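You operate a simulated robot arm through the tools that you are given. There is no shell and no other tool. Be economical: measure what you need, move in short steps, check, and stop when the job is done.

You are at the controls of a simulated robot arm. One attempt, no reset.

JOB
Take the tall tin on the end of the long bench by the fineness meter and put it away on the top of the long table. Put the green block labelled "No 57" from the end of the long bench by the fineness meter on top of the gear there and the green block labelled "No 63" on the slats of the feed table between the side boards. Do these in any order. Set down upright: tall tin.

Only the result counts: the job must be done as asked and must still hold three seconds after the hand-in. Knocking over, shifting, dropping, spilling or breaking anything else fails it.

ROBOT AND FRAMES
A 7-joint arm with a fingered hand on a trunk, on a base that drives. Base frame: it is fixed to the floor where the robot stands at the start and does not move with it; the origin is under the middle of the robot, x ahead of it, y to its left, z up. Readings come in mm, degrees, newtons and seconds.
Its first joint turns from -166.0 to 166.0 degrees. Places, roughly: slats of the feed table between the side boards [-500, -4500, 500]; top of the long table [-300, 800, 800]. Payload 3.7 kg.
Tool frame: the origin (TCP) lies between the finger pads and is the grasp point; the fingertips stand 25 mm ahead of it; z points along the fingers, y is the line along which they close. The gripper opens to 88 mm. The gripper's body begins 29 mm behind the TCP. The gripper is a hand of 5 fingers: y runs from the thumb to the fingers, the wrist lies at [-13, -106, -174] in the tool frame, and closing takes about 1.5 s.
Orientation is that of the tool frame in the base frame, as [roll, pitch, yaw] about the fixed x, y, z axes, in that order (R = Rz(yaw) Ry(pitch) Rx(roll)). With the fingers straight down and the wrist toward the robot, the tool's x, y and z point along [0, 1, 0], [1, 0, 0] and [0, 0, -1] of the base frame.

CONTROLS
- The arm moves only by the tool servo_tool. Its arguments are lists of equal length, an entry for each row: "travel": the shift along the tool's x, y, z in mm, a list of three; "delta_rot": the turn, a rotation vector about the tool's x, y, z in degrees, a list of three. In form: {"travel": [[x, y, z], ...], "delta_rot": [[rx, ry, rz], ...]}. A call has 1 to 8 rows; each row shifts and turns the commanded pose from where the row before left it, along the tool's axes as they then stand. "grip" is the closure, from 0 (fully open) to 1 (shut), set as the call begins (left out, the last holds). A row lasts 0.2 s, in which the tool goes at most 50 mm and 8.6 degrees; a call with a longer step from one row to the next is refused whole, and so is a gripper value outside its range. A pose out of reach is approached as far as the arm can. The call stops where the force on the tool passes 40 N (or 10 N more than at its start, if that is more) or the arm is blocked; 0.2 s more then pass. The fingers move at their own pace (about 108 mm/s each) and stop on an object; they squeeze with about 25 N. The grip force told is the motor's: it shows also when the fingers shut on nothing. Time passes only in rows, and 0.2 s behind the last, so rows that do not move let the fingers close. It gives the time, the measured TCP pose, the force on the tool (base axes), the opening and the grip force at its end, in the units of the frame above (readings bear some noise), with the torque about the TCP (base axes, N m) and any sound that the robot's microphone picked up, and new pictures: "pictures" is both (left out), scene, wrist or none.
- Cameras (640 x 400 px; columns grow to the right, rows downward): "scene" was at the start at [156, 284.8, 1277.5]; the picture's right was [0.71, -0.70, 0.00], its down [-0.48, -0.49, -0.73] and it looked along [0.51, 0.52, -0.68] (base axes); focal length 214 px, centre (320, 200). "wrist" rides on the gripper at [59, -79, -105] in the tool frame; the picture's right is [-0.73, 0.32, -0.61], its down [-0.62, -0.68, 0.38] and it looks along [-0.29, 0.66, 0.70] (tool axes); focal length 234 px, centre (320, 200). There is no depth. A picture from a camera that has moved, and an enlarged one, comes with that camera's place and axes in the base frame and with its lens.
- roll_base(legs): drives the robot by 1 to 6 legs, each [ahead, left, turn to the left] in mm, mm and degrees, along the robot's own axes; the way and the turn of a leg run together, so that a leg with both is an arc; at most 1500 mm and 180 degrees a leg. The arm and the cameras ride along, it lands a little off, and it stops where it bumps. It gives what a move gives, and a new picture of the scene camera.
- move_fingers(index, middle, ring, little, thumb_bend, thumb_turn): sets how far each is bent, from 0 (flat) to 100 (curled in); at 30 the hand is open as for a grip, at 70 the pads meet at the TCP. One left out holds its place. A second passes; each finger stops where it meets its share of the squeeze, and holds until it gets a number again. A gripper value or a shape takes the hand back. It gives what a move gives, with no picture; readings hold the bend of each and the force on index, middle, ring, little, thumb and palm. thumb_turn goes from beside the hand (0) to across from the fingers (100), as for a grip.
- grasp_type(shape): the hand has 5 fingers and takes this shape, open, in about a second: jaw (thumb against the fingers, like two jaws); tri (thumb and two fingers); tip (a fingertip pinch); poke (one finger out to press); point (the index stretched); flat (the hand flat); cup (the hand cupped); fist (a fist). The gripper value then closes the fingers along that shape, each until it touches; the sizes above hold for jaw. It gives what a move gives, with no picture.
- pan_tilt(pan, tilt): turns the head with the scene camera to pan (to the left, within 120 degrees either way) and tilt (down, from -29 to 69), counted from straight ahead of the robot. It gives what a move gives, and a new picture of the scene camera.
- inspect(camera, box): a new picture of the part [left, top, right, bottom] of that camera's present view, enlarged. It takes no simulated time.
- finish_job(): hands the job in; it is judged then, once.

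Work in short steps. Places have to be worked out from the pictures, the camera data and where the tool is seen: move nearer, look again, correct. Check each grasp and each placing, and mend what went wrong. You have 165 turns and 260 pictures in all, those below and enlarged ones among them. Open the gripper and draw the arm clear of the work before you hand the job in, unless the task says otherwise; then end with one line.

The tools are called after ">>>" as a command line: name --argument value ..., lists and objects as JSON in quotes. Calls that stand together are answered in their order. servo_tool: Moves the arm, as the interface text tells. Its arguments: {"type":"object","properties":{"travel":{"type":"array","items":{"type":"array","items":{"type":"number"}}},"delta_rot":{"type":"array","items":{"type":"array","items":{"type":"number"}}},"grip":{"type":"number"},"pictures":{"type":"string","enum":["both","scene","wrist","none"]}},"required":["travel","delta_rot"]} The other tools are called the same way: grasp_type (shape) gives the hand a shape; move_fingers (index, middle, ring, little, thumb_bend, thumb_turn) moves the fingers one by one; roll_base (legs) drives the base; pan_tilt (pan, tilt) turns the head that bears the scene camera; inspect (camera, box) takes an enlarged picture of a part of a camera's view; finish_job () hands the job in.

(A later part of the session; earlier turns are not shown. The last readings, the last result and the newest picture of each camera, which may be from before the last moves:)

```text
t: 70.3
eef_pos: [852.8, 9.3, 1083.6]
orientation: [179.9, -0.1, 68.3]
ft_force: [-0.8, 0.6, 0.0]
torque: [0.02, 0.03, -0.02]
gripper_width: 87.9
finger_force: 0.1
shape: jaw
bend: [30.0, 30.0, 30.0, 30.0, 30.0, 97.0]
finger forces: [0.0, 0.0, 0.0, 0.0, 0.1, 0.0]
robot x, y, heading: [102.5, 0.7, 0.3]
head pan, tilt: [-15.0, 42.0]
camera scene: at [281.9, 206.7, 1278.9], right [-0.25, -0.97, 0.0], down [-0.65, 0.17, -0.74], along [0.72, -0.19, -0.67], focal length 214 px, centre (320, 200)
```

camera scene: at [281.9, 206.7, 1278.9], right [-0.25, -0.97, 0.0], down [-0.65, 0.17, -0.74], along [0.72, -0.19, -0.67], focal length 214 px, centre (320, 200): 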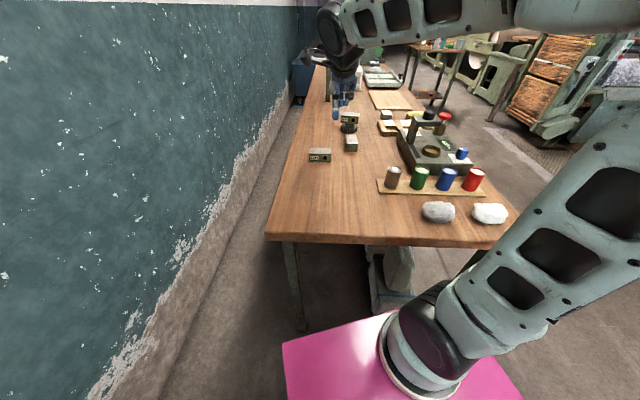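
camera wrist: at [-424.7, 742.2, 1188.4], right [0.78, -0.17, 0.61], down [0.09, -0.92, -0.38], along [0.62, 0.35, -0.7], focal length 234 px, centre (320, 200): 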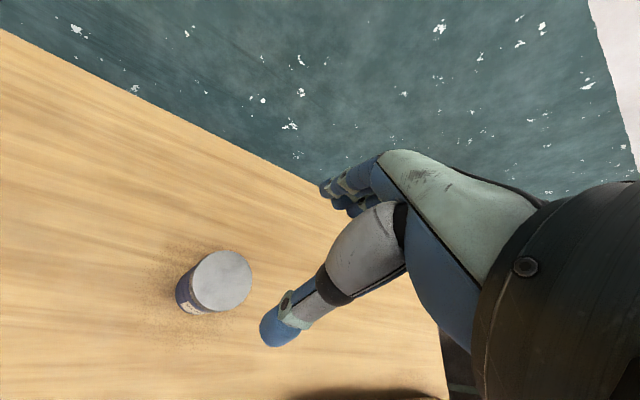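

>>> inspect --camera "scene" --box '[305, 100, 385, 170]'

>>> inspect --camera "wrist" --box '[180, 100, 380, 300]'

```text
5.71 times, centred on (345, 135) of scene
camera zoom: at [281.9, 206.7, 1278.9], right [-0.25, -0.97, 0.0], down [-0.65, 0.17, -0.74], along [0.72, -0.19, -0.67], focal length 1226 px, centre (177, 571)
```

zoom: 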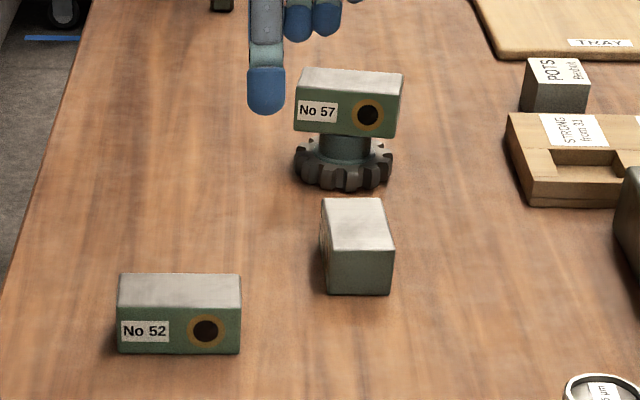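

```text
2.00 times, centred on (280, 200) of wrist
camera zoom: at [801.5, 93.6, 1190.3], right [0.03, -0.79, 0.61], down [-0.86, -0.33, -0.38], along [0.5, -0.51, -0.7], focal length 468 px, centre (400, 200)
```

zoom: 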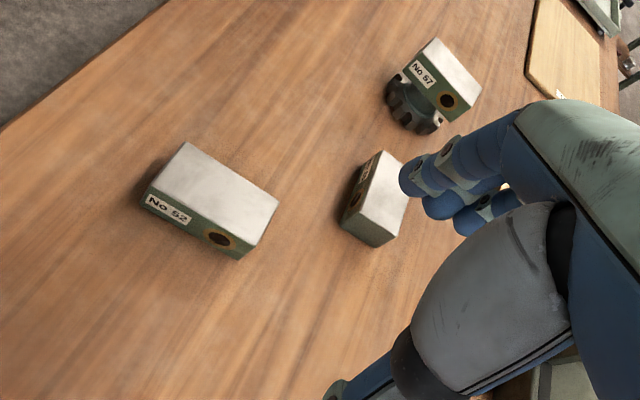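

No 63: centre (1033,-122), long axis at -16°, nearest decoy corner 65 mm away. I rotate the tool to yaw ≈164° in place at height.

>>> servo_tool --travel '[[0, 0, 0], [0, 0, 0], [0, 0, 0], [0, 0, 0], [0, 0, 0], [0, 0, 0]]' --delta_rot '[[0, 0, -8], [0, 0, -8], [0, 0, -8], [0, 0, -8], [0, 0, -8], [0, 0, -8]]' --pictures "none"

>>> servo_tool --travel '[[0, 0, 0], [0, 0, 0], [0, 0, 0], [0, 0, 0], [0, 0, 0], [0, 0, 0]]' --delta_rot '[[0, 0, -8], [0, 0, -8], [0, 0, -8], [0, 0, -8], [0, 0, -8], [0, 0, -7.5]]'

```text
t: 71.7
eef_pos: [853.6, 9.1, 1084.4]
orientation: [-179.9, 0.0, 116.2]
ft_force: [0.4, 0.6, -0.3]
torque: [-0.01, -0.01, -0.03]
gripper_width: 87.8
finger_force: 0.2
shape: jaw
bend: [30.0, 30.0, 30.0, 30.0, 30.0, 97.0]
finger forces: [0.0, 0.0, 0.0, 0.1, 0.0, 0.1]
robot x, y, heading: [104.1, 2.2, 0.3]
head pan, tilt: [-15.0, 42.0]
```

```text
t: 73.1
eef_pos: [853.6, 8.6, 1084.6]
orientation: [-180.0, 0.0, 163.8]
ft_force: [-0.1, 0.4, -0.3]
torque: [0.0, -0.05, -0.03]
gripper_width: 87.8
finger_force: 0.1
shape: jaw
bend: [30.0, 30.0, 30.0, 30.0, 30.0, 97.0]
finger forces: [0.0, 0.0, 0.1, 0.0, 0.0, 0.1]
robot x, y, heading: [103.2, 2.7, 0.3]
head pan, tilt: [-15.0, 42.0]
camera scene: at [281.8, 206.6, 1278.9], right [-0.25, -0.97, 0.0], down [-0.65, 0.17, -0.74], along [0.72, -0.19, -0.67], focal length 214 px, centre (320, 200)
camera wrist: at [774.5, -49.7, 1190.6], right [0.79, 0.11, 0.61], down [0.41, -0.83, -0.38], along [0.46, 0.55, -0.7], focal length 234 px, centre (320, 200)
```

scene: 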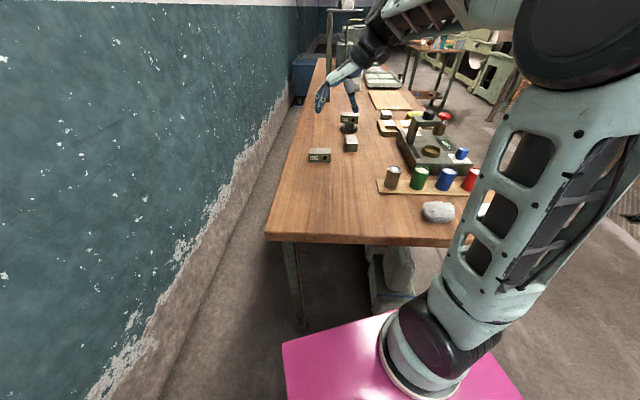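
wrist: 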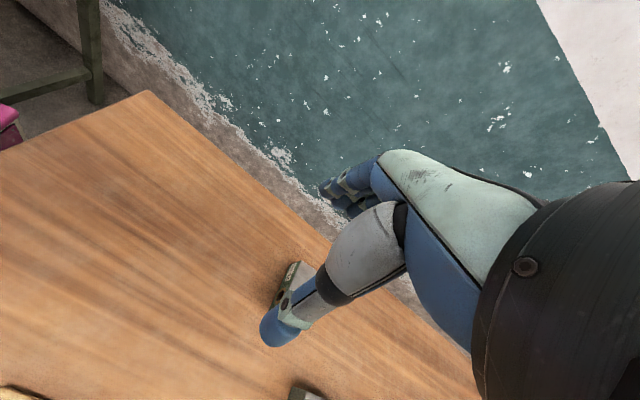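

>>> servo_tool --travel '[[-41.8, -15.1, 0], [-41.8, -15.1, 0], [-41.8, -15.1, 0], [-41.8, -15.1, 0], [-41.6, -14.9, 0], [0, 0, 40], [0, 0, 30]]' --delta_rot '[[0, 0, 0], [0, 0, 0], [0, 0, 0], [0, 0, 0], [0, 0, 0], [0, 0, 0], [0, 0, 0]]'

>>> inspect --camera "scene" --box '[305, 50, 465, 190]'

>>> inspect --camera "wrist" --box '[160, 140, 420, 400]'

```text
t: 74.7
eef_pos: [1035.0, -121.1, 1016.1]
orientation: [179.9, 0.0, 163.8]
ft_force: [-0.1, -0.5, 0.3]
torque: [-0.03, -0.05, 0.01]
gripper_width: 87.8
finger_force: 0.0
shape: jaw
bend: [30.0, 30.0, 30.0, 30.0, 30.0, 97.0]
finger forces: [0.1, 0.1, 0.1, 0.0, 0.1, 0.0]
robot x, y, heading: [104.6, 2.1, 0.1]
head pan, tilt: [-15.0, 42.0]
camera scene: at [281.9, 206.6, 1278.9], right [-0.25, -0.97, 0.0], down [-0.65, 0.17, -0.74], along [0.72, -0.19, -0.67], focal length 214 px, centre (320, 200)
camera wrist: at [955.7, -179.2, 1121.9], right [0.79, 0.11, 0.61], down [0.41, -0.83, -0.38], along [0.46, 0.55, -0.7], focal length 234 px, centre (320, 200)
```

scene: 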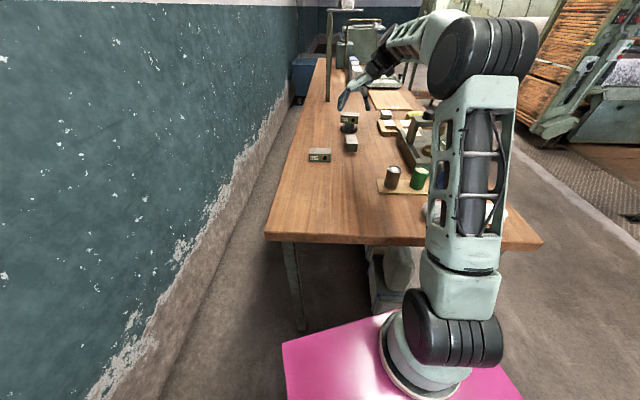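
wrist: 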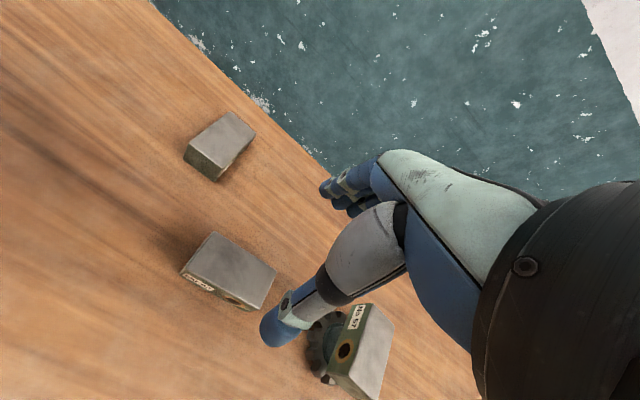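

```text
2.86 times, centred on (385, 120) of scene
camera zoom: at [281.9, 206.6, 1278.9], right [-0.25, -0.97, 0.0], down [-0.65, 0.17, -0.74], along [0.72, -0.19, -0.67], focal length 613 px, centre (134, 429)
```

zoom: 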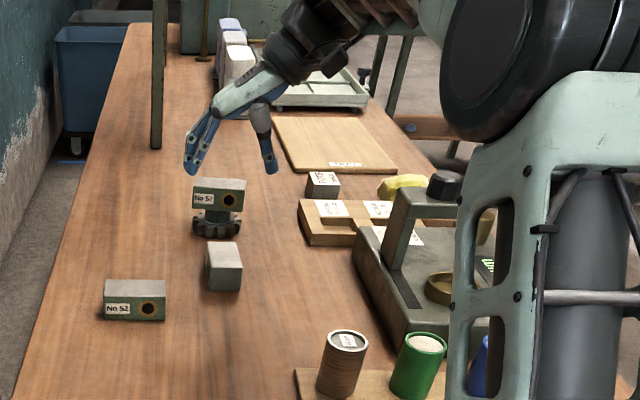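

```text
1.54 times, centred on (290, 270) of wrist
camera zoom: at [955.7, -179.2, 1121.9], right [0.79, 0.11, 0.61], down [0.41, -0.83, -0.38], along [0.46, 0.55, -0.7], focal length 360 px, centre (366, 92)
```

zoom: 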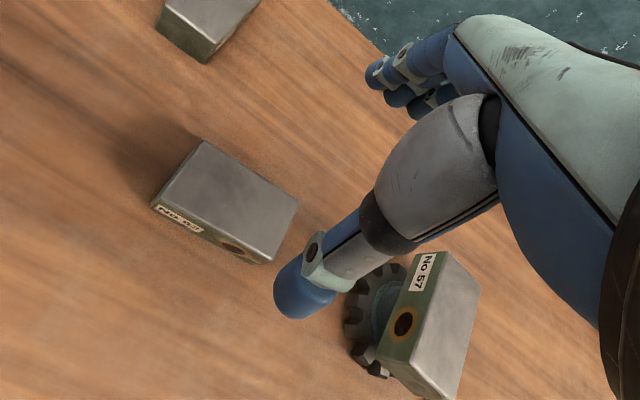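

The hand lies over the block; verify the label at higher zoom before gripping.

>>> inspect --camera "wrist" --box '[170, 220, 290, 320]'

>>> servo_tool --travel '[[4, 0, 35], [0, 0, 35], [0, 0, 30]]' --delta_rot '[[0, 0, 0], [0, 0, 0], [0, 0, 0]]'

>>> inspect --camera "scene" --box '[305, 80, 425, 180]'

```text
4.00 times, centred on (230, 270) of wrist
camera zoom: at [955.7, -179.2, 1121.9], right [0.79, 0.11, 0.61], down [0.41, -0.83, -0.38], along [0.46, 0.55, -0.7], focal length 937 px, centre (680, -80)
```

zoom: 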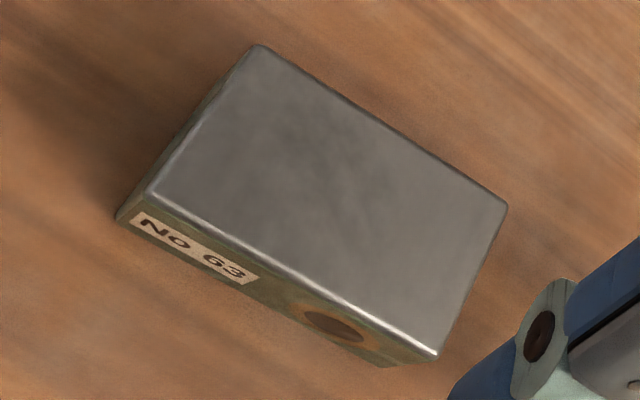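

```text
t: 75.5
eef_pos: [1030.0, -118.3, 913.3]
orientation: [180.0, 0.1, 163.8]
ft_force: [-0.3, 0.2, 0.2]
torque: [0.0, -0.01, 0.04]
gripper_width: 88.0
finger_force: 0.1
shape: jaw
bend: [30.0, 30.0, 30.0, 30.0, 30.0, 97.0]
finger forces: [0.0, 0.0, 0.1, 0.1, 0.1, 0.0]
robot x, y, heading: [101.9, 1.3, 0.4]
head pan, tilt: [-15.0, 42.0]
camera scene: at [281.8, 206.7, 1278.9], right [-0.25, -0.97, 0.0], down [-0.65, 0.17, -0.74], along [0.72, -0.19, -0.67], focal length 214 px, centre (320, 200)
camera wrist: at [951.5, -177.4, 1020.0], right [0.79, 0.11, 0.61], down [0.41, -0.83, -0.38], along [0.46, 0.55, -0.7], focal length 234 px, centre (320, 200)
```

scene: 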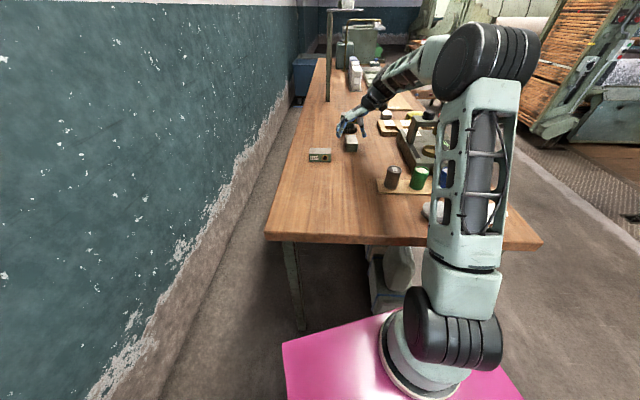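
wrist: 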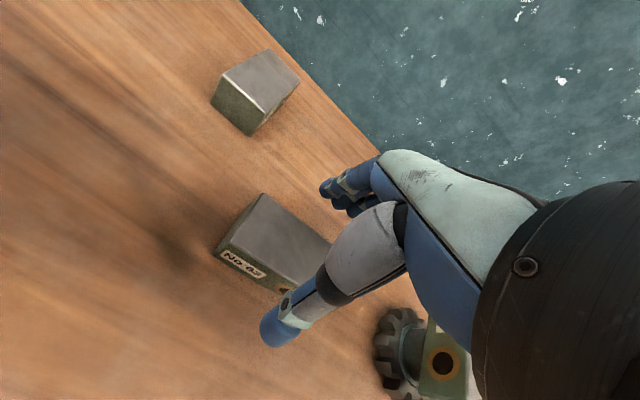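

```text
4.00 times, centred on (365, 130) of scene
camera zoom: at [281.8, 206.7, 1278.9], right [-0.25, -0.97, 0.0], down [-0.65, 0.17, -0.74], along [0.72, -0.19, -0.67], focal length 858 px, centre (140, 480)
```

zoom: 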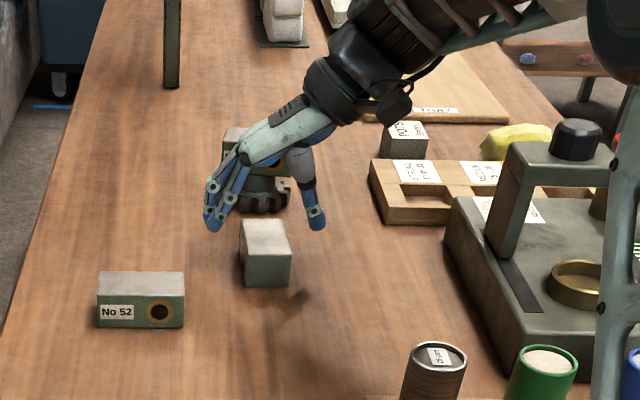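

No 63 confirmed and the fingers straddle it. Descend to z≈877 and close.

>>> servo_tool --travel '[[0, 0, 18], [0, 0, 18]]' --delta_rot '[[0, 0, 0], [0, 0, 0]]' --pictures "none"

>>> inspect --camera "scene" --box '[305, 80, 425, 180]'

>>> inspect --camera "wrist" --box '[180, 40, 500, 400]'

```text
t: 76.1
eef_pos: [1030.0, -119.6, 876.4]
orientation: [-180.0, -0.1, 163.8]
ft_force: [0.2, 0.4, -0.4]
torque: [0.04, 0.01, 0.01]
gripper_width: 87.9
finger_force: 0.1
shape: jaw
bend: [30.0, 30.0, 30.0, 30.0, 30.0, 97.0]
finger forces: [0.1, 0.0, 0.1, 0.1, 0.0, 0.0]
robot x, y, heading: [102.4, 1.0, 0.4]
head pan, tilt: [-15.0, 42.0]
```

```text
4.00 times, centred on (365, 130) of scene
camera zoom: at [281.9, 206.7, 1278.9], right [-0.25, -0.97, 0.0], down [-0.65, 0.17, -0.74], along [0.72, -0.19, -0.67], focal length 858 px, centre (140, 480)
```

zoom: 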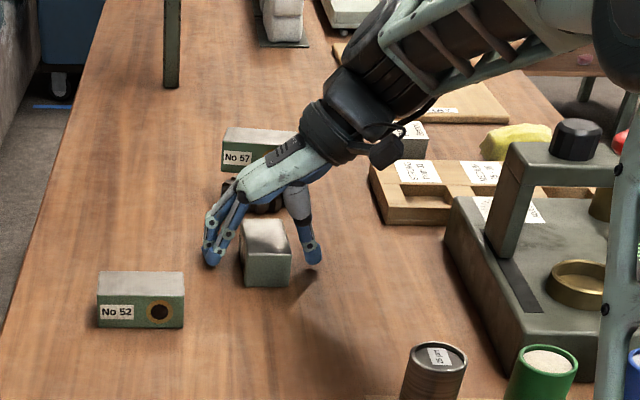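

```text
1.11 times, centred on (340, 220) of wrist
camera zoom: at [950.5, -177.8, 983.6], right [0.79, 0.11, 0.61], down [0.41, -0.83, -0.38], along [0.46, 0.55, -0.7], focal length 260 px, centre (298, 178)
```

zoom: 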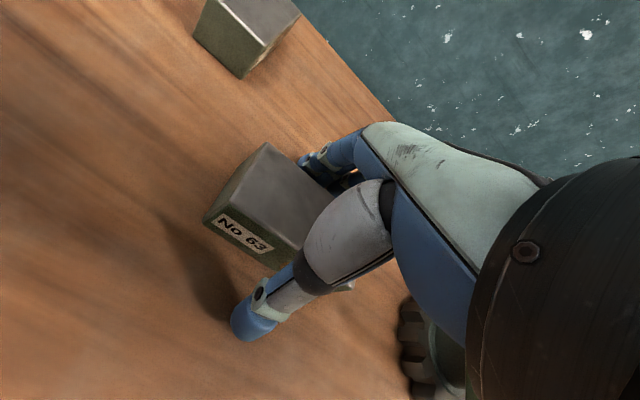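

Fingers well placed around No 63; close.

>>> servo_tool --travel '[[0, 0, 0], [0, 0, 0], [0, 0, 0], [0, 0, 0], [0, 0, 0], [0, 0, 0], [0, 0, 0], [0, 0, 0]]' --delta_rot '[[0, 0, 0], [0, 0, 0], [0, 0, 0], [0, 0, 0], [0, 0, 0], [0, 0, 0], [0, 0, 0], [0, 0, 0]]' --grip 1 --pictures "none"

>>> servo_tool --travel '[[0, 0, -15], [0, 0, -35], [0, 0, -45], [0, 0, -45], [0, 0, -45]]' --delta_rot '[[0, 0, 0], [0, 0, 0], [0, 0, 0], [0, 0, 0], [0, 0, 0]]'

```text
t: 77.9
eef_pos: [1029.2, -119.9, 878.0]
orientation: [-180.0, 0.0, 163.7]
ft_force: [-0.9, -0.4, -0.1]
torque: [-0.03, 0.05, 0.1]
gripper_width: 38.4
finger_force: 25.3
shape: jaw
bend: [74.0, 48.0, 44.0, 43.0, 71.0, 100.0]
finger forces: [11.8, 6.5, 2.9, 1.4, 22.7, 0.0]
robot x, y, heading: [104.7, 3.7, -0.2]
head pan, tilt: [-15.0, 42.0]
```

```text
t: 79.1
eef_pos: [1028.9, -121.0, 1063.8]
orientation: [180.0, -0.1, 163.8]
ft_force: [0.3, 0.0, -7.9]
torque: [-0.01, -0.04, -0.03]
gripper_width: 38.2
finger_force: 24.8
shape: jaw
bend: [74.0, 48.0, 47.0, 47.0, 71.0, 98.0]
finger forces: [12.8, 5.7, 3.0, 1.5, 22.9, 0.0]
robot x, y, heading: [101.6, 5.3, 0.3]
head pan, tilt: [-15.0, 42.0]
camera scene: at [282.4, 206.5, 1278.8], right [-0.25, -0.97, 0.0], down [-0.65, 0.17, -0.74], along [0.72, -0.19, -0.67], focal length 214 px, centre (320, 200)
camera wrist: at [949.7, -179.5, 1170.3], right [0.79, 0.11, 0.61], down [0.41, -0.83, -0.38], along [0.46, 0.55, -0.7], focal length 234 px, centre (320, 200)
```

scene: 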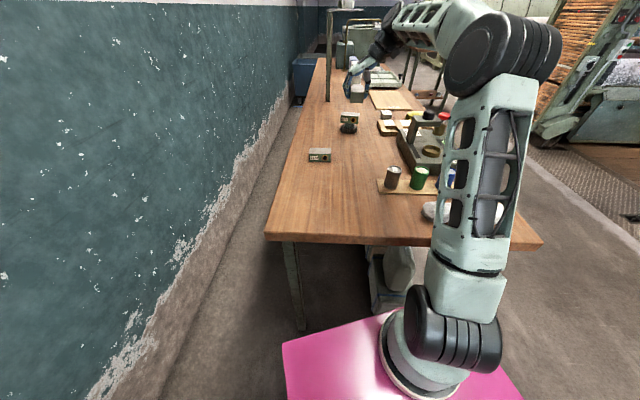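
wrist: 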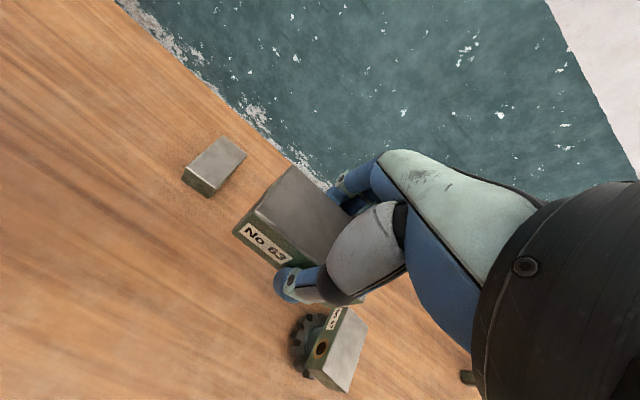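

No 63 is held and lifted; No 57 still sits on its gear. Retract the arm toward the robot, then drive back, turn right and go toward the feed table.

>>> servo_tool --travel '[[45, 12, 0], [45, 12, 0], [45, 12, 0], [45, 12, 0], [45, 12, 0], [45, 12, 0]]' --delta_rot '[[0, 0, 0], [0, 0, 0], [0, 0, 0], [0, 0, 0], [0, 0, 0], [0, 0, 0]]' --pictures "none"

>>> roll_base --legs '[[-600, 0, 0], [0, 0, -90], [1000, 0, 0]]'

>>> pan_tilt --pan 20 --tilt 25

```text
t: 80.5
eef_pos: [790.9, 22.3, 1063.0]
orientation: [180.0, -0.1, 163.7]
ft_force: [0.1, -0.8, -7.7]
torque: [0.05, 0.01, 0.0]
gripper_width: 37.9
finger_force: 25.5
shape: jaw
bend: [74.0, 49.0, 47.0, 48.0, 71.0, 98.0]
finger forces: [13.2, 5.6, 2.8, 1.4, 23.3, 0.0]
robot x, y, heading: [105.3, 3.1, 0.3]
head pan, tilt: [-15.0, 42.0]
```

```text
t: 92.6
eef_pos: [-496.9, -1687.4, 1062.1]
orientation: [-179.9, 0.0, 73.0]
ft_force: [-0.3, 0.5, -7.5]
torque: [-0.06, 0.04, -0.02]
gripper_width: 37.5
finger_force: 25.0
shape: jaw
bend: [74.0, 49.0, 48.0, 48.0, 71.0, 98.0]
finger forces: [12.8, 5.6, 2.9, 1.6, 22.8, 0.0]
robot x, y, heading: [-511.2, -1003.7, -90.4]
head pan, tilt: [-15.0, 42.0]
camera scene: at [-311.7, -1183.4, 1278.8], right [-0.96, 0.26, 0.0], down [0.18, 0.65, -0.74], along [-0.2, -0.72, -0.67], focal length 214 px, centre (320, 200)
```

scene: 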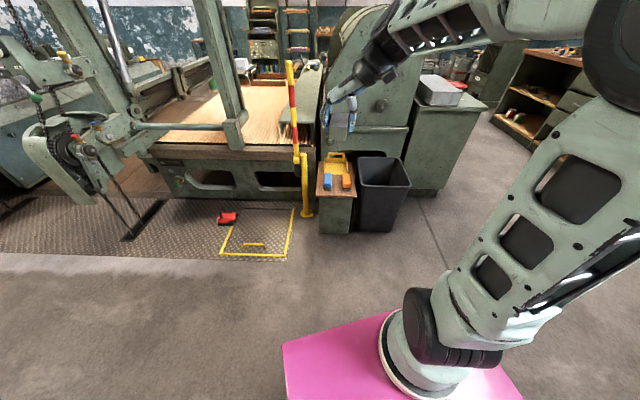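

```text
t: 93.6
eef_pos: [-498.6, -1689.2, 1062.7]
orientation: [-180.0, 0.0, 73.1]
ft_force: [0.0, -0.3, -6.7]
torque: [-0.02, 0.0, -0.01]
gripper_width: 37.7
finger_force: 24.7
shape: jaw
bend: [74.0, 49.0, 48.0, 48.0, 71.0, 98.0]
finger forces: [12.8, 5.5, 2.9, 1.5, 22.6, 0.1]
robot x, y, heading: [-510.9, -998.4, -90.5]
head pan, tilt: [20.0, 25.0]
camera scene: at [-258.6, -1189.6, 1305.1], right [-0.94, -0.34, 0.0], down [-0.14, 0.4, -0.91], along [0.3, -0.85, -0.42], focal length 214 px, centre (320, 200)
```

scene: 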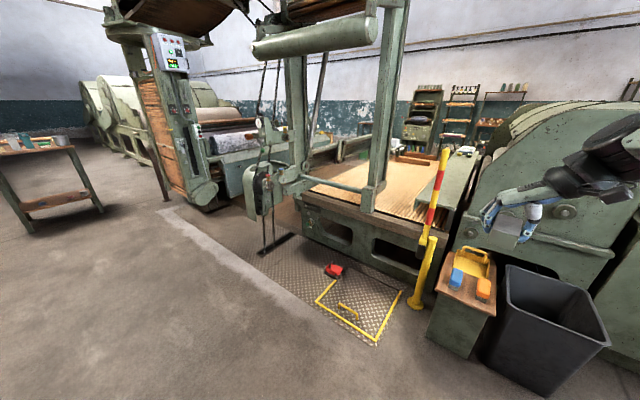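

>>> inspect --camera "scene" --box '[220, 100, 520, 300]'

```text
2.00 times, centred on (370, 200) of scene
camera zoom: at [-258.6, -1189.6, 1305.1], right [-0.94, -0.34, 0.0], down [-0.14, 0.4, -0.91], along [0.3, -0.85, -0.42], focal length 429 px, centre (220, 200)
```

zoom: 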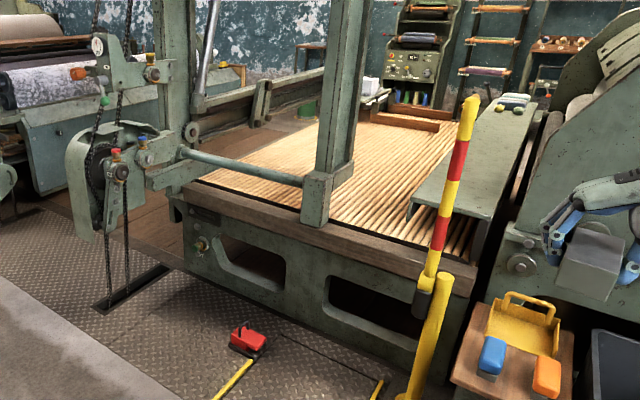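

The slatted table is ahead, rotated about -17°; obstacles are the column, the red‑yellow pole, the floor hatch and pedal. I drive nearer, aligned with it, staying short of the hatch.

>>> roll_base --legs '[[400, 193, 0], [0, 0, -17]]'

>>> pan_tilt --pan -5 --tilt 30

>>> pan_tilt --pan 0 --tilt 60

```text
t: 97.2
eef_pos: [-507.0, -2063.7, 1063.2]
orientation: [180.0, 0.1, 56.3]
ft_force: [0.0, -1.3, -7.8]
torque: [0.02, 0.02, -0.01]
gripper_width: 37.7
finger_force: 25.2
shape: jaw
bend: [74.0, 49.0, 48.0, 49.0, 71.0, 98.0]
finger forces: [12.9, 5.4, 2.9, 1.5, 23.0, 0.0]
robot x, y, heading: [-318.6, -1403.4, -107.1]
head pan, tilt: [20.0, 25.0]
camera scene: at [-133.7, -1656.9, 1305.1], right [-1.0, -0.05, 0.0], down [-0.02, 0.42, -0.91], along [0.04, -0.91, -0.42], focal length 214 px, centre (320, 200)
```

scene: 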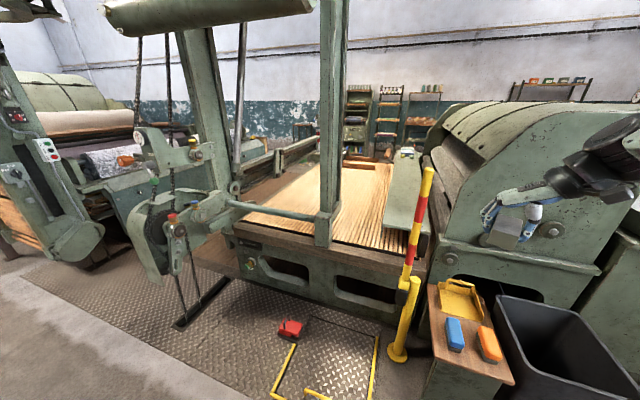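

```text
t: 98.1
eef_pos: [-507.0, -2063.9, 1062.3]
orientation: [179.9, 0.0, 56.3]
ft_force: [0.4, -0.4, -8.2]
torque: [0.02, 0.03, 0.04]
gripper_width: 37.7
finger_force: 25.2
shape: jaw
bend: [74.0, 49.0, 48.0, 49.0, 71.0, 98.0]
finger forces: [12.9, 5.5, 3.0, 1.6, 23.1, 0.0]
robot x, y, heading: [-320.9, -1401.4, -107.4]
head pan, tilt: [-5.0, 30.0]
camera scene: at [-172.3, -1648.6, 1297.2], right [-0.93, 0.38, 0.0], down [0.19, 0.46, -0.87], along [-0.33, -0.8, -0.5], focal length 214 px, centre (320, 200)
```

scene: 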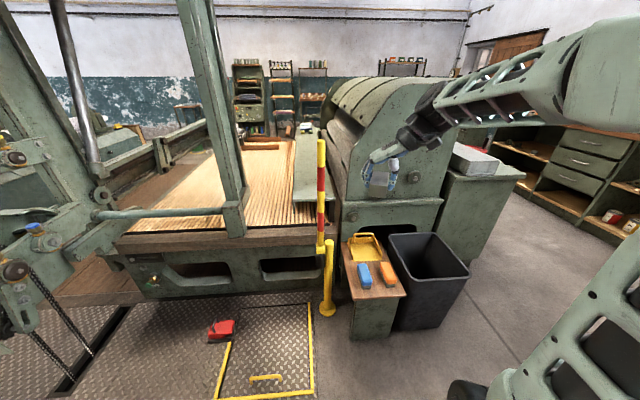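

```text
t: 99.1
eef_pos: [-506.1, -2063.3, 1061.9]
orientation: [-180.0, 0.0, 56.4]
ft_force: [0.2, -0.4, -7.9]
torque: [-0.06, 0.0, -0.01]
gripper_width: 37.4
finger_force: 24.7
shape: jaw
bend: [74.0, 49.0, 48.0, 49.0, 71.0, 98.0]
finger forces: [12.8, 5.5, 3.0, 1.5, 23.0, 0.0]
robot x, y, heading: [-322.3, -1403.2, -107.4]
head pan, tilt: [0.0, 60.0]
camera scene: at [-157.9, -1628.6, 1255.1], right [-0.95, 0.3, 0.0], down [0.26, 0.83, -0.5], along [-0.15, -0.48, -0.87], focal length 214 px, centre (320, 200)
```

scene: 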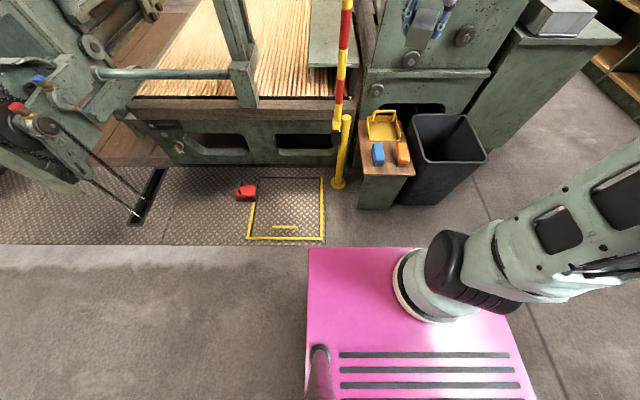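

This view gives good geometry. I check whether the hatch marking is flat, and zoom on the slats.

>>> inspect --camera "scene" --box '[220, 160, 360, 260]'

>>> inspect --camera "scene" --box '[140, 0, 370, 150]'

```text
4.00 times, centred on (290, 210) of scene
camera zoom: at [-157.9, -1628.6, 1255.1], right [-0.95, 0.3, 0.0], down [0.26, 0.83, -0.5], along [-0.15, -0.48, -0.87], focal length 858 px, centre (440, 160)
```

zoom: 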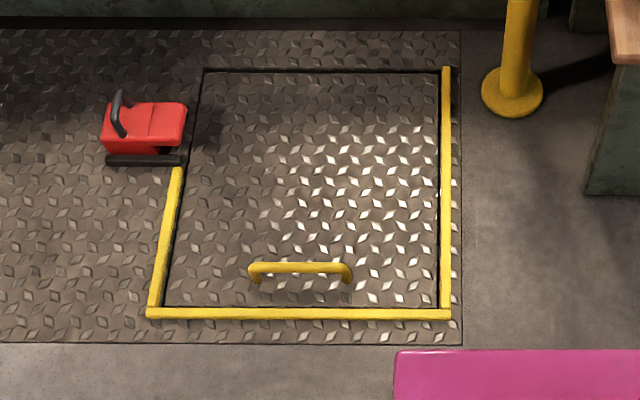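

```text
2.67 times, centred on (255, 75) of scene
camera zoom: at [-157.9, -1628.6, 1255.1], right [-0.95, 0.3, 0.0], down [0.26, 0.83, -0.5], along [-0.15, -0.48, -0.87], focal length 572 px, centre (493, 533)
```

zoom: 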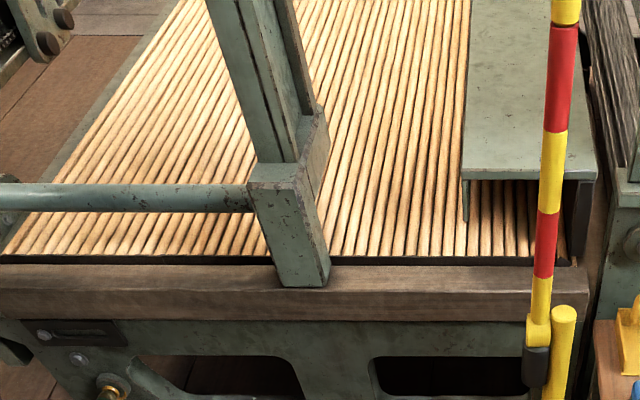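

The hatch rim and handle are raised, so I won't drive on it, and the side boards seem to start deeper in the table; the stated place (-500,-4500) lies near its far end. I study the far end and the aisles.

>>> pan_tilt --pan 0 --tilt 22

>>> inspect --camera "scene" --box '[120, 90, 360, 240]'

>>> pan_tilt --pan -40 --tilt 22

>>> pan_tilt --pan 45 --tilt 25

```text
t: 100.1
eef_pos: [-507.0, -2064.7, 1062.8]
orientation: [-180.0, 0.0, 56.3]
ft_force: [0.2, -0.2, -7.4]
torque: [-0.03, 0.02, 0.02]
gripper_width: 37.5
finger_force: 25.2
shape: jaw
bend: [74.0, 49.0, 48.0, 49.0, 71.0, 98.0]
finger forces: [12.9, 5.5, 3.0, 1.5, 23.0, 0.0]
robot x, y, heading: [-322.0, -1402.3, -107.3]
head pan, tilt: [0.0, 22.0]
camera scene: at [-165.7, -1653.5, 1309.9], right [-0.95, 0.3, 0.0], down [0.11, 0.36, -0.93], along [-0.27, -0.89, -0.38], focal length 214 px, centre (320, 200)
```

scene: 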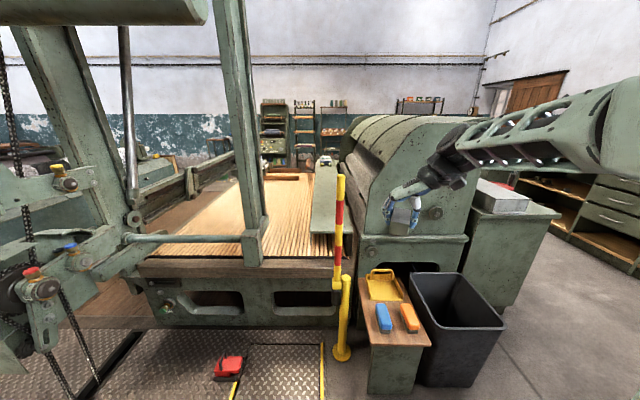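

```text
2.67 times, centred on (240, 165) of scene
camera zoom: at [-165.7, -1653.5, 1309.9], right [-0.95, 0.3, 0.0], down [0.11, 0.36, -0.93], along [-0.27, -0.89, -0.38], focal length 572 px, centre (533, 293)
```

zoom: 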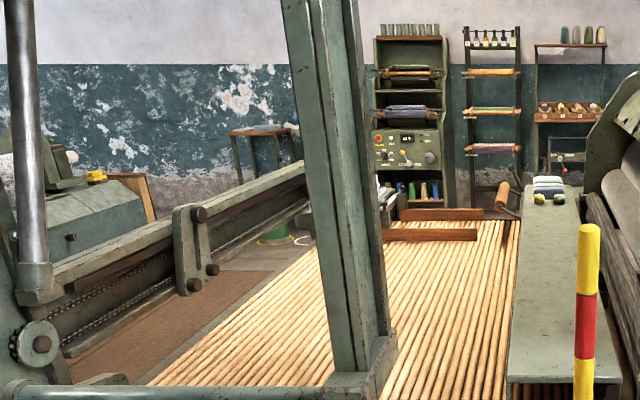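

```text
t: 101.2
eef_pos: [-507.8, -2064.0, 1063.3]
orientation: [179.9, 0.1, 56.4]
ft_force: [0.4, -0.5, -7.2]
torque: [-0.05, 0.02, 0.0]
gripper_width: 37.8
finger_force: 24.8
shape: jaw
bend: [74.0, 49.0, 48.0, 49.0, 71.0, 98.0]
finger forces: [12.9, 5.6, 3.0, 1.5, 23.0, 0.0]
robot x, y, heading: [-325.0, -1402.3, -107.1]
head pan, tilt: [-40.0, 22.0]
camera scene: at [-216.2, -1615.1, 1310.0], right [-0.54, 0.84, 0.0], down [0.32, 0.2, -0.93], along [-0.78, -0.5, -0.37], focal length 214 px, centre (320, 200)
```

scene: 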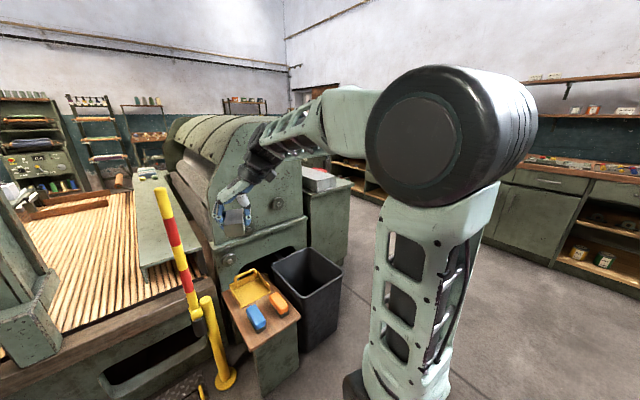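

```text
t: 102.8
eef_pos: [-507.2, -2064.0, 1063.5]
orientation: [-179.9, 0.0, 56.3]
ft_force: [0.1, 0.8, -7.5]
torque: [-0.03, 0.05, -0.01]
gripper_width: 38.1
finger_force: 25.4
shape: jaw
bend: [74.0, 49.0, 48.0, 49.0, 71.0, 98.0]
finger forces: [13.0, 5.5, 3.0, 1.5, 23.0, 0.0]
robot x, y, heading: [-320.3, -1404.4, -107.2]
head pan, tilt: [45.0, 25.0]
camera scene: at [-95.3, -1646.4, 1305.1], right [-0.89, -0.47, 0.0], down [-0.2, 0.37, -0.91], along [0.42, -0.8, -0.42], focal length 214 px, centre (320, 200)
```

scene: 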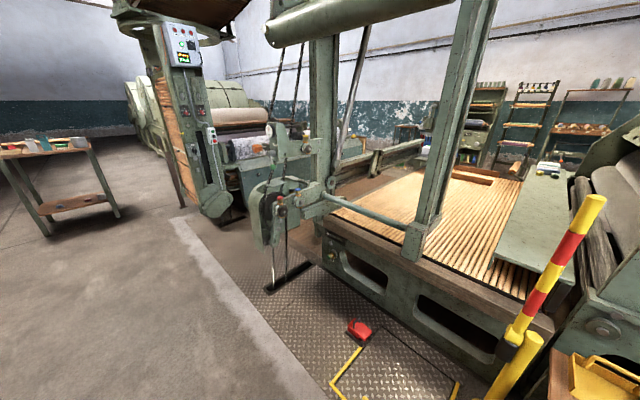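

>>> pan_tilt --pan 0 --tilt 22

>>> inspect --camera "scene" --box '[220, 130, 360, 200]'

>>> inspect --camera "scene" --box '[252, 150, 332, 190]'

```text
t: 103.9
eef_pos: [-507.0, -2064.6, 1062.8]
orientation: [-180.0, 0.0, 56.2]
ft_force: [0.7, -0.4, -7.6]
torque: [-0.04, -0.01, -0.03]
gripper_width: 37.7
finger_force: 24.4
shape: jaw
bend: [74.0, 49.0, 48.0, 49.0, 71.0, 98.0]
finger forces: [13.0, 5.5, 2.9, 1.5, 23.0, 0.0]
robot x, y, heading: [-322.3, -1405.4, -107.5]
head pan, tilt: [0.0, 22.0]
camera scene: at [-165.6, -1653.5, 1309.9], right [-0.96, 0.3, 0.0], down [0.11, 0.36, -0.93], along [-0.27, -0.89, -0.37], focal length 214 px, centre (320, 200)
```

scene: 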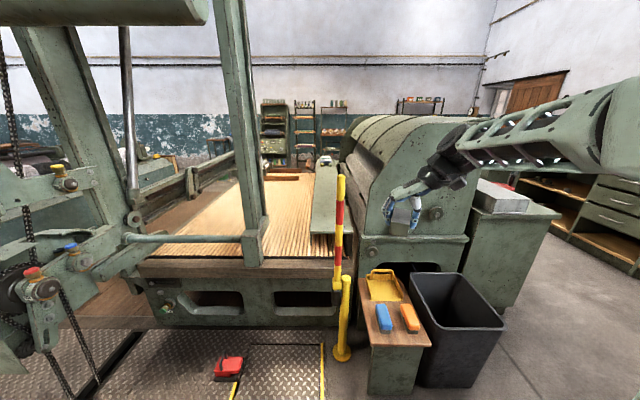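

```text
4.57 times, centred on (290, 165) of scene
camera zoom: at [-165.6, -1653.5, 1309.9], right [-0.96, 0.3, 0.0], down [0.11, 0.36, -0.93], along [-0.27, -0.89, -0.37], focal length 980 px, centre (457, 360)
```

zoom: 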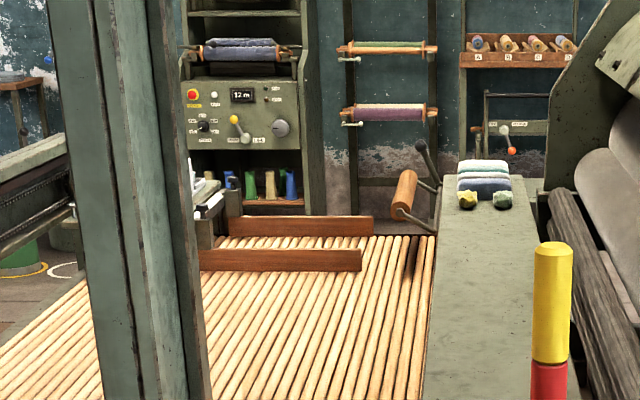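

```text
8.00 times, centred on (292, 170) of scene
camera zoom: at [-165.6, -1653.5, 1309.9], right [-0.96, 0.3, 0.0], down [0.11, 0.36, -0.93], along [-0.27, -0.89, -0.37], focal length 1716 px, centre (544, 440)
```

zoom: 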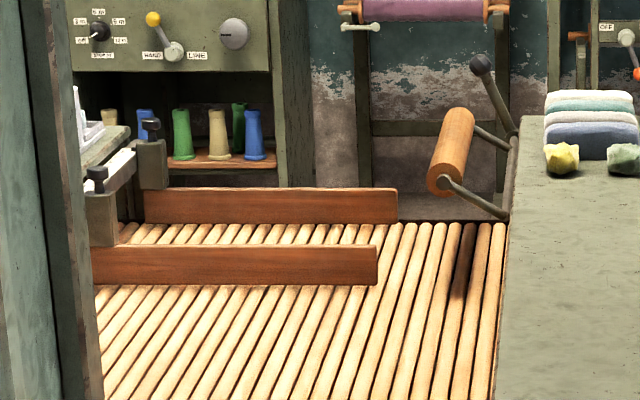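

The two brown "side boards" stand across the slats at the far end (near F≈2.7–3.1 m), matching the stated place. I'll go around by the right aisle; first back off and shift right to look along it.

>>> roll_base --legs '[[-200, 0, 0], [0, -1300, 0]]'

>>> pan_tilt --pan 10 --tilt 25

```text
t: 111.5
eef_pos: [-1670.8, -1495.4, 1063.5]
orientation: [180.0, 0.0, 56.5]
ft_force: [-0.2, 0.7, -7.7]
torque: [-0.03, 0.01, 0.02]
gripper_width: 37.6
finger_force: 25.9
shape: jaw
bend: [74.0, 49.0, 48.0, 49.0, 71.0, 98.0]
finger forces: [12.9, 5.5, 2.9, 1.5, 22.9, 0.1]
robot x, y, heading: [-1486.7, -835.1, -106.9]
head pan, tilt: [0.0, 22.0]
camera scene: at [-1330.4, -1083.3, 1310.0], right [-0.96, 0.29, 0.0], down [0.11, 0.36, -0.93], along [-0.27, -0.89, -0.37], focal length 214 px, centre (320, 200)
```

scene: 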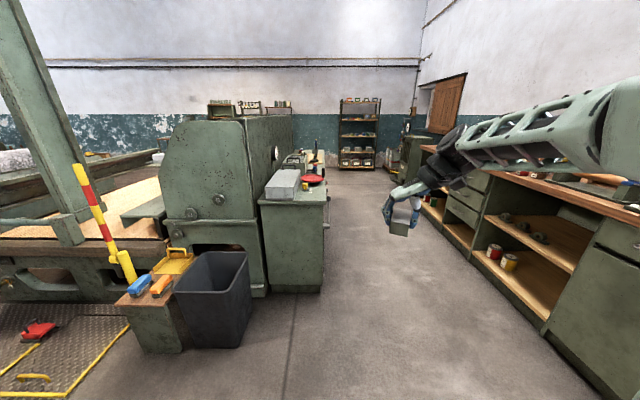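

```text
t: 112.3
eef_pos: [-1670.1, -1496.3, 1064.0]
orientation: [180.0, 0.2, 56.4]
ft_force: [0.1, 0.7, -8.3]
torque: [-0.02, 0.02, 0.02]
gripper_width: 37.7
finger_force: 25.3
shape: jaw
bend: [74.0, 49.0, 48.0, 49.0, 71.0, 98.0]
finger forces: [13.0, 5.5, 2.9, 1.5, 22.9, 0.2]
robot x, y, heading: [-1489.5, -830.0, -106.8]
head pan, tilt: [10.0, 25.0]
camera scene: at [-1314.6, -1086.0, 1305.1], right [-0.99, 0.12, 0.0], down [0.05, 0.42, -0.91], along [-0.11, -0.9, -0.42], focal length 214 px, centre (320, 200)
```

scene: 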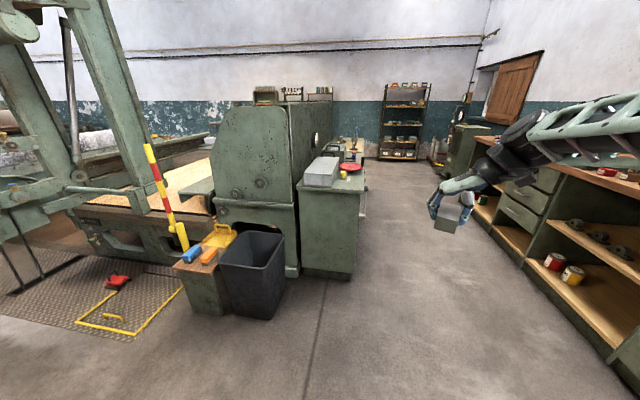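

The aisle is clear. Shift right 350 and drive ahead 2.2 m, then look left.

>>> roll_base --legs '[[0, -350, 0], [1300, 0, 0], [900, 0, 0]]'

>>> pan_tilt --pan 65 --tilt 22

```text
t: 124.8
eef_pos: [-2653.7, -3439.0, 1063.5]
orientation: [179.9, 0.1, 55.7]
ft_force: [0.4, -1.0, -8.0]
torque: [-0.01, -0.01, -0.01]
gripper_width: 37.8
finger_force: 25.1
shape: jaw
bend: [74.0, 49.0, 48.0, 49.0, 71.0, 98.0]
finger forces: [13.0, 5.5, 3.0, 1.5, 22.9, 0.0]
robot x, y, heading: [-2459.8, -2778.2, -107.7]
head pan, tilt: [10.0, 25.0]
camera scene: at [-2291.7, -3034.9, 1305.1], right [-0.99, 0.14, 0.0], down [0.06, 0.42, -0.91], along [-0.12, -0.9, -0.42], focal length 214 px, centre (320, 200)
```

scene: 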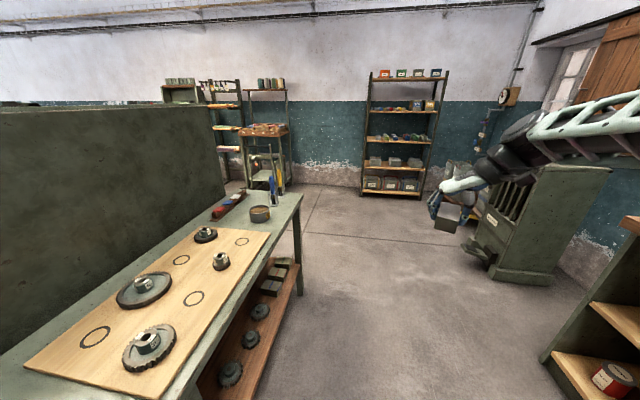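

```text
t: 126.0
eef_pos: [-2652.7, -3438.4, 1063.4]
orientation: [179.9, 0.0, 55.7]
ft_force: [0.8, 0.7, -8.1]
torque: [-0.06, 0.0, -0.02]
gripper_width: 37.5
finger_force: 24.9
shape: jaw
bend: [74.0, 49.0, 48.0, 49.0, 71.0, 98.0]
finger forces: [13.0, 5.5, 2.9, 1.6, 23.0, 0.1]
robot x, y, heading: [-2459.2, -2778.4, -107.8]
head pan, tilt: [65.0, 22.0]
camera scene: at [-2211.1, -3006.8, 1310.0], right [-0.68, -0.73, 0.0], down [-0.27, 0.26, -0.93], along [0.68, -0.63, -0.37], focal length 214 px, centre (320, 200)
```

scene: 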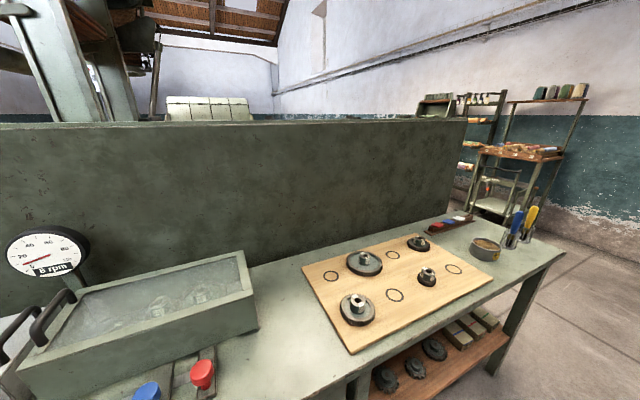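

Continue along the aisle past the side bench, then look left toward the table's far end.

>>> roll_base --legs '[[1350, 0, 0]]'

>>> pan_tilt --pan 85 --tilt 22

```text
t: 132.8
eef_pos: [-3058.9, -4740.1, 1063.7]
orientation: [-179.9, 0.0, 56.3]
ft_force: [-0.5, 0.7, -5.9]
torque: [-0.03, 0.03, 0.02]
gripper_width: 37.9
finger_force: 25.2
shape: jaw
bend: [74.0, 49.0, 48.0, 49.0, 71.0, 98.0]
finger forces: [13.0, 5.5, 2.9, 1.5, 22.9, 0.1]
robot x, y, heading: [-2867.0, -4080.1, -107.4]
head pan, tilt: [65.0, 22.0]
camera scene: at [-2620.6, -4303.0, 1310.0], right [-0.67, -0.74, 0.0], down [-0.28, 0.25, -0.93], along [0.69, -0.62, -0.37], focal length 214 px, centre (320, 200)
```

scene: 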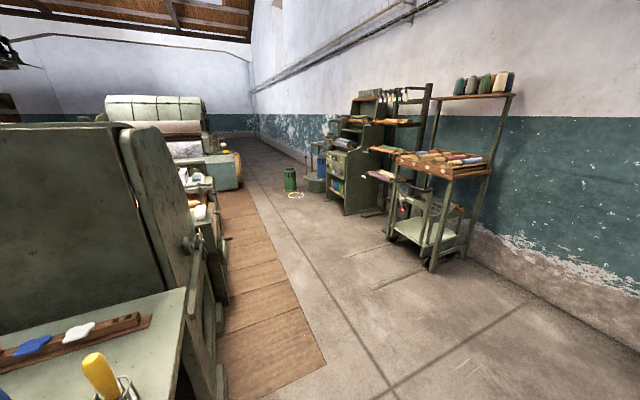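

```text
t: 133.7
eef_pos: [-3058.8, -4739.0, 1063.3]
orientation: [180.0, 0.0, 56.3]
ft_force: [-0.1, 0.2, -7.0]
torque: [-0.01, 0.04, 0.01]
gripper_width: 37.8
finger_force: 25.3
shape: jaw
bend: [74.0, 49.0, 48.0, 49.0, 71.0, 98.0]
finger forces: [13.1, 5.5, 2.9, 1.6, 23.1, 0.0]
robot x, y, heading: [-2869.1, -4081.5, -107.4]
head pan, tilt: [85.0, 22.0]
camera scene: at [-2603.4, -4275.8, 1310.0], right [-0.38, -0.92, 0.0], down [-0.35, 0.14, -0.93], along [0.86, -0.35, -0.37], focal length 214 px, centre (320, 200)
```

scene: 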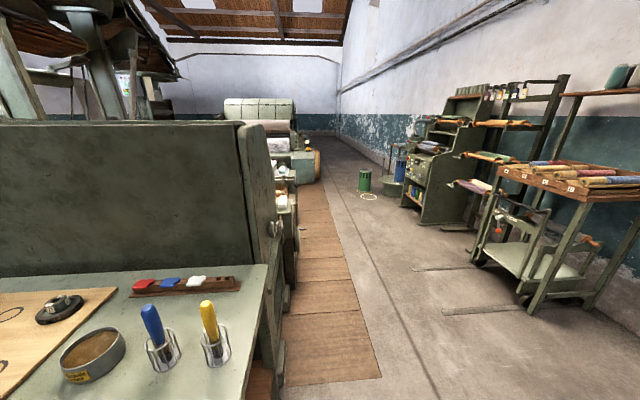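

The back aisle along the table's far end is wide (≈1.6 m). Plan: retract the hand, drive ahead 500, turn 180° left to face the table end, back up, then slide right along the aisle.

>>> servo_tool --travel '[[36, -10.5, 0], [36, -10.5, 0], [36, -10.5, 0], [36, -10.5, 0]]' --delta_rot '[[0, 0, 0], [0, 0, 0], [0, 0, 0], [0, 0, 0]]' --pictures "none"

>>> roll_base --legs '[[500, 0, 0], [0, 0, 179.9], [-250, 0, 0]]'

>>> pan_tilt --pan -50 --tilt 25

```text
t: 134.7
eef_pos: [-3014.6, -4595.7, 1065.5]
orientation: [-180.0, -0.1, 56.1]
ft_force: [-1.4, -1.1, -8.7]
torque: [0.0, 0.0, 0.0]
gripper_width: 37.6
finger_force: 24.9
shape: jaw
bend: [74.0, 49.0, 48.0, 49.0, 71.0, 98.0]
finger forces: [12.8, 5.4, 3.2, 1.4, 22.8, 0.0]
robot x, y, heading: [-2872.3, -4079.9, -107.4]
head pan, tilt: [85.0, 22.0]
```

```text
t: 146.4
eef_pos: [-2954.8, -4280.9, 1065.9]
orientation: [179.9, 0.0, -123.4]
ft_force: [0.4, -0.9, -7.7]
torque: [0.05, -0.02, -0.01]
gripper_width: 37.6
finger_force: 25.6
shape: jaw
bend: [74.0, 49.0, 48.0, 49.0, 71.0, 98.0]
finger forces: [13.0, 5.4, 2.9, 1.1, 22.5, 0.0]
robot x, y, heading: [-3091.1, -4797.4, 72.8]
head pan, tilt: [85.0, 22.0]
camera scene: at [-3366.9, -4602.6, 1310.0], right [0.37, 0.93, 0.0], down [0.35, -0.14, -0.93], along [-0.86, 0.35, -0.37], focal length 214 px, centre (320, 200)
```

scene: 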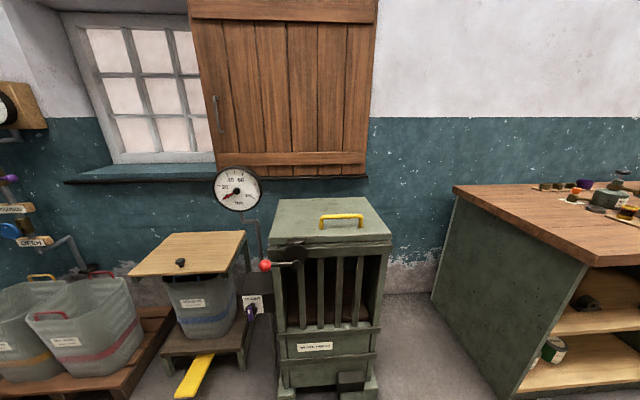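

```text
t: 148.6
eef_pos: [-2953.9, -4281.1, 1067.2]
orientation: [179.9, 0.0, -123.4]
ft_force: [0.1, -0.1, -6.9]
torque: [0.01, -0.01, -0.04]
gripper_width: 37.3
finger_force: 25.1
shape: jaw
bend: [74.0, 49.0, 48.0, 49.0, 71.0, 98.0]
finger forces: [13.0, 5.3, 2.8, 1.1, 22.3, 0.1]
robot x, y, heading: [-3095.5, -4798.8, 73.3]
head pan, tilt: [-50.0, 25.0]
camera scene: at [-3196.1, -4601.0, 1305.1], right [0.39, -0.92, 0.0], down [-0.39, -0.17, -0.91], along [0.83, 0.36, -0.42], focal length 214 px, centre (320, 200)
```

scene: 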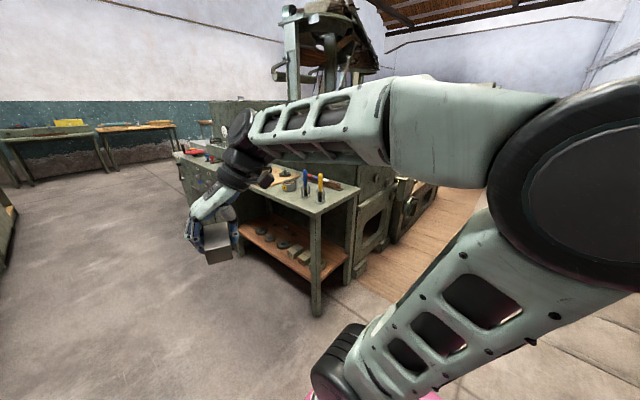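

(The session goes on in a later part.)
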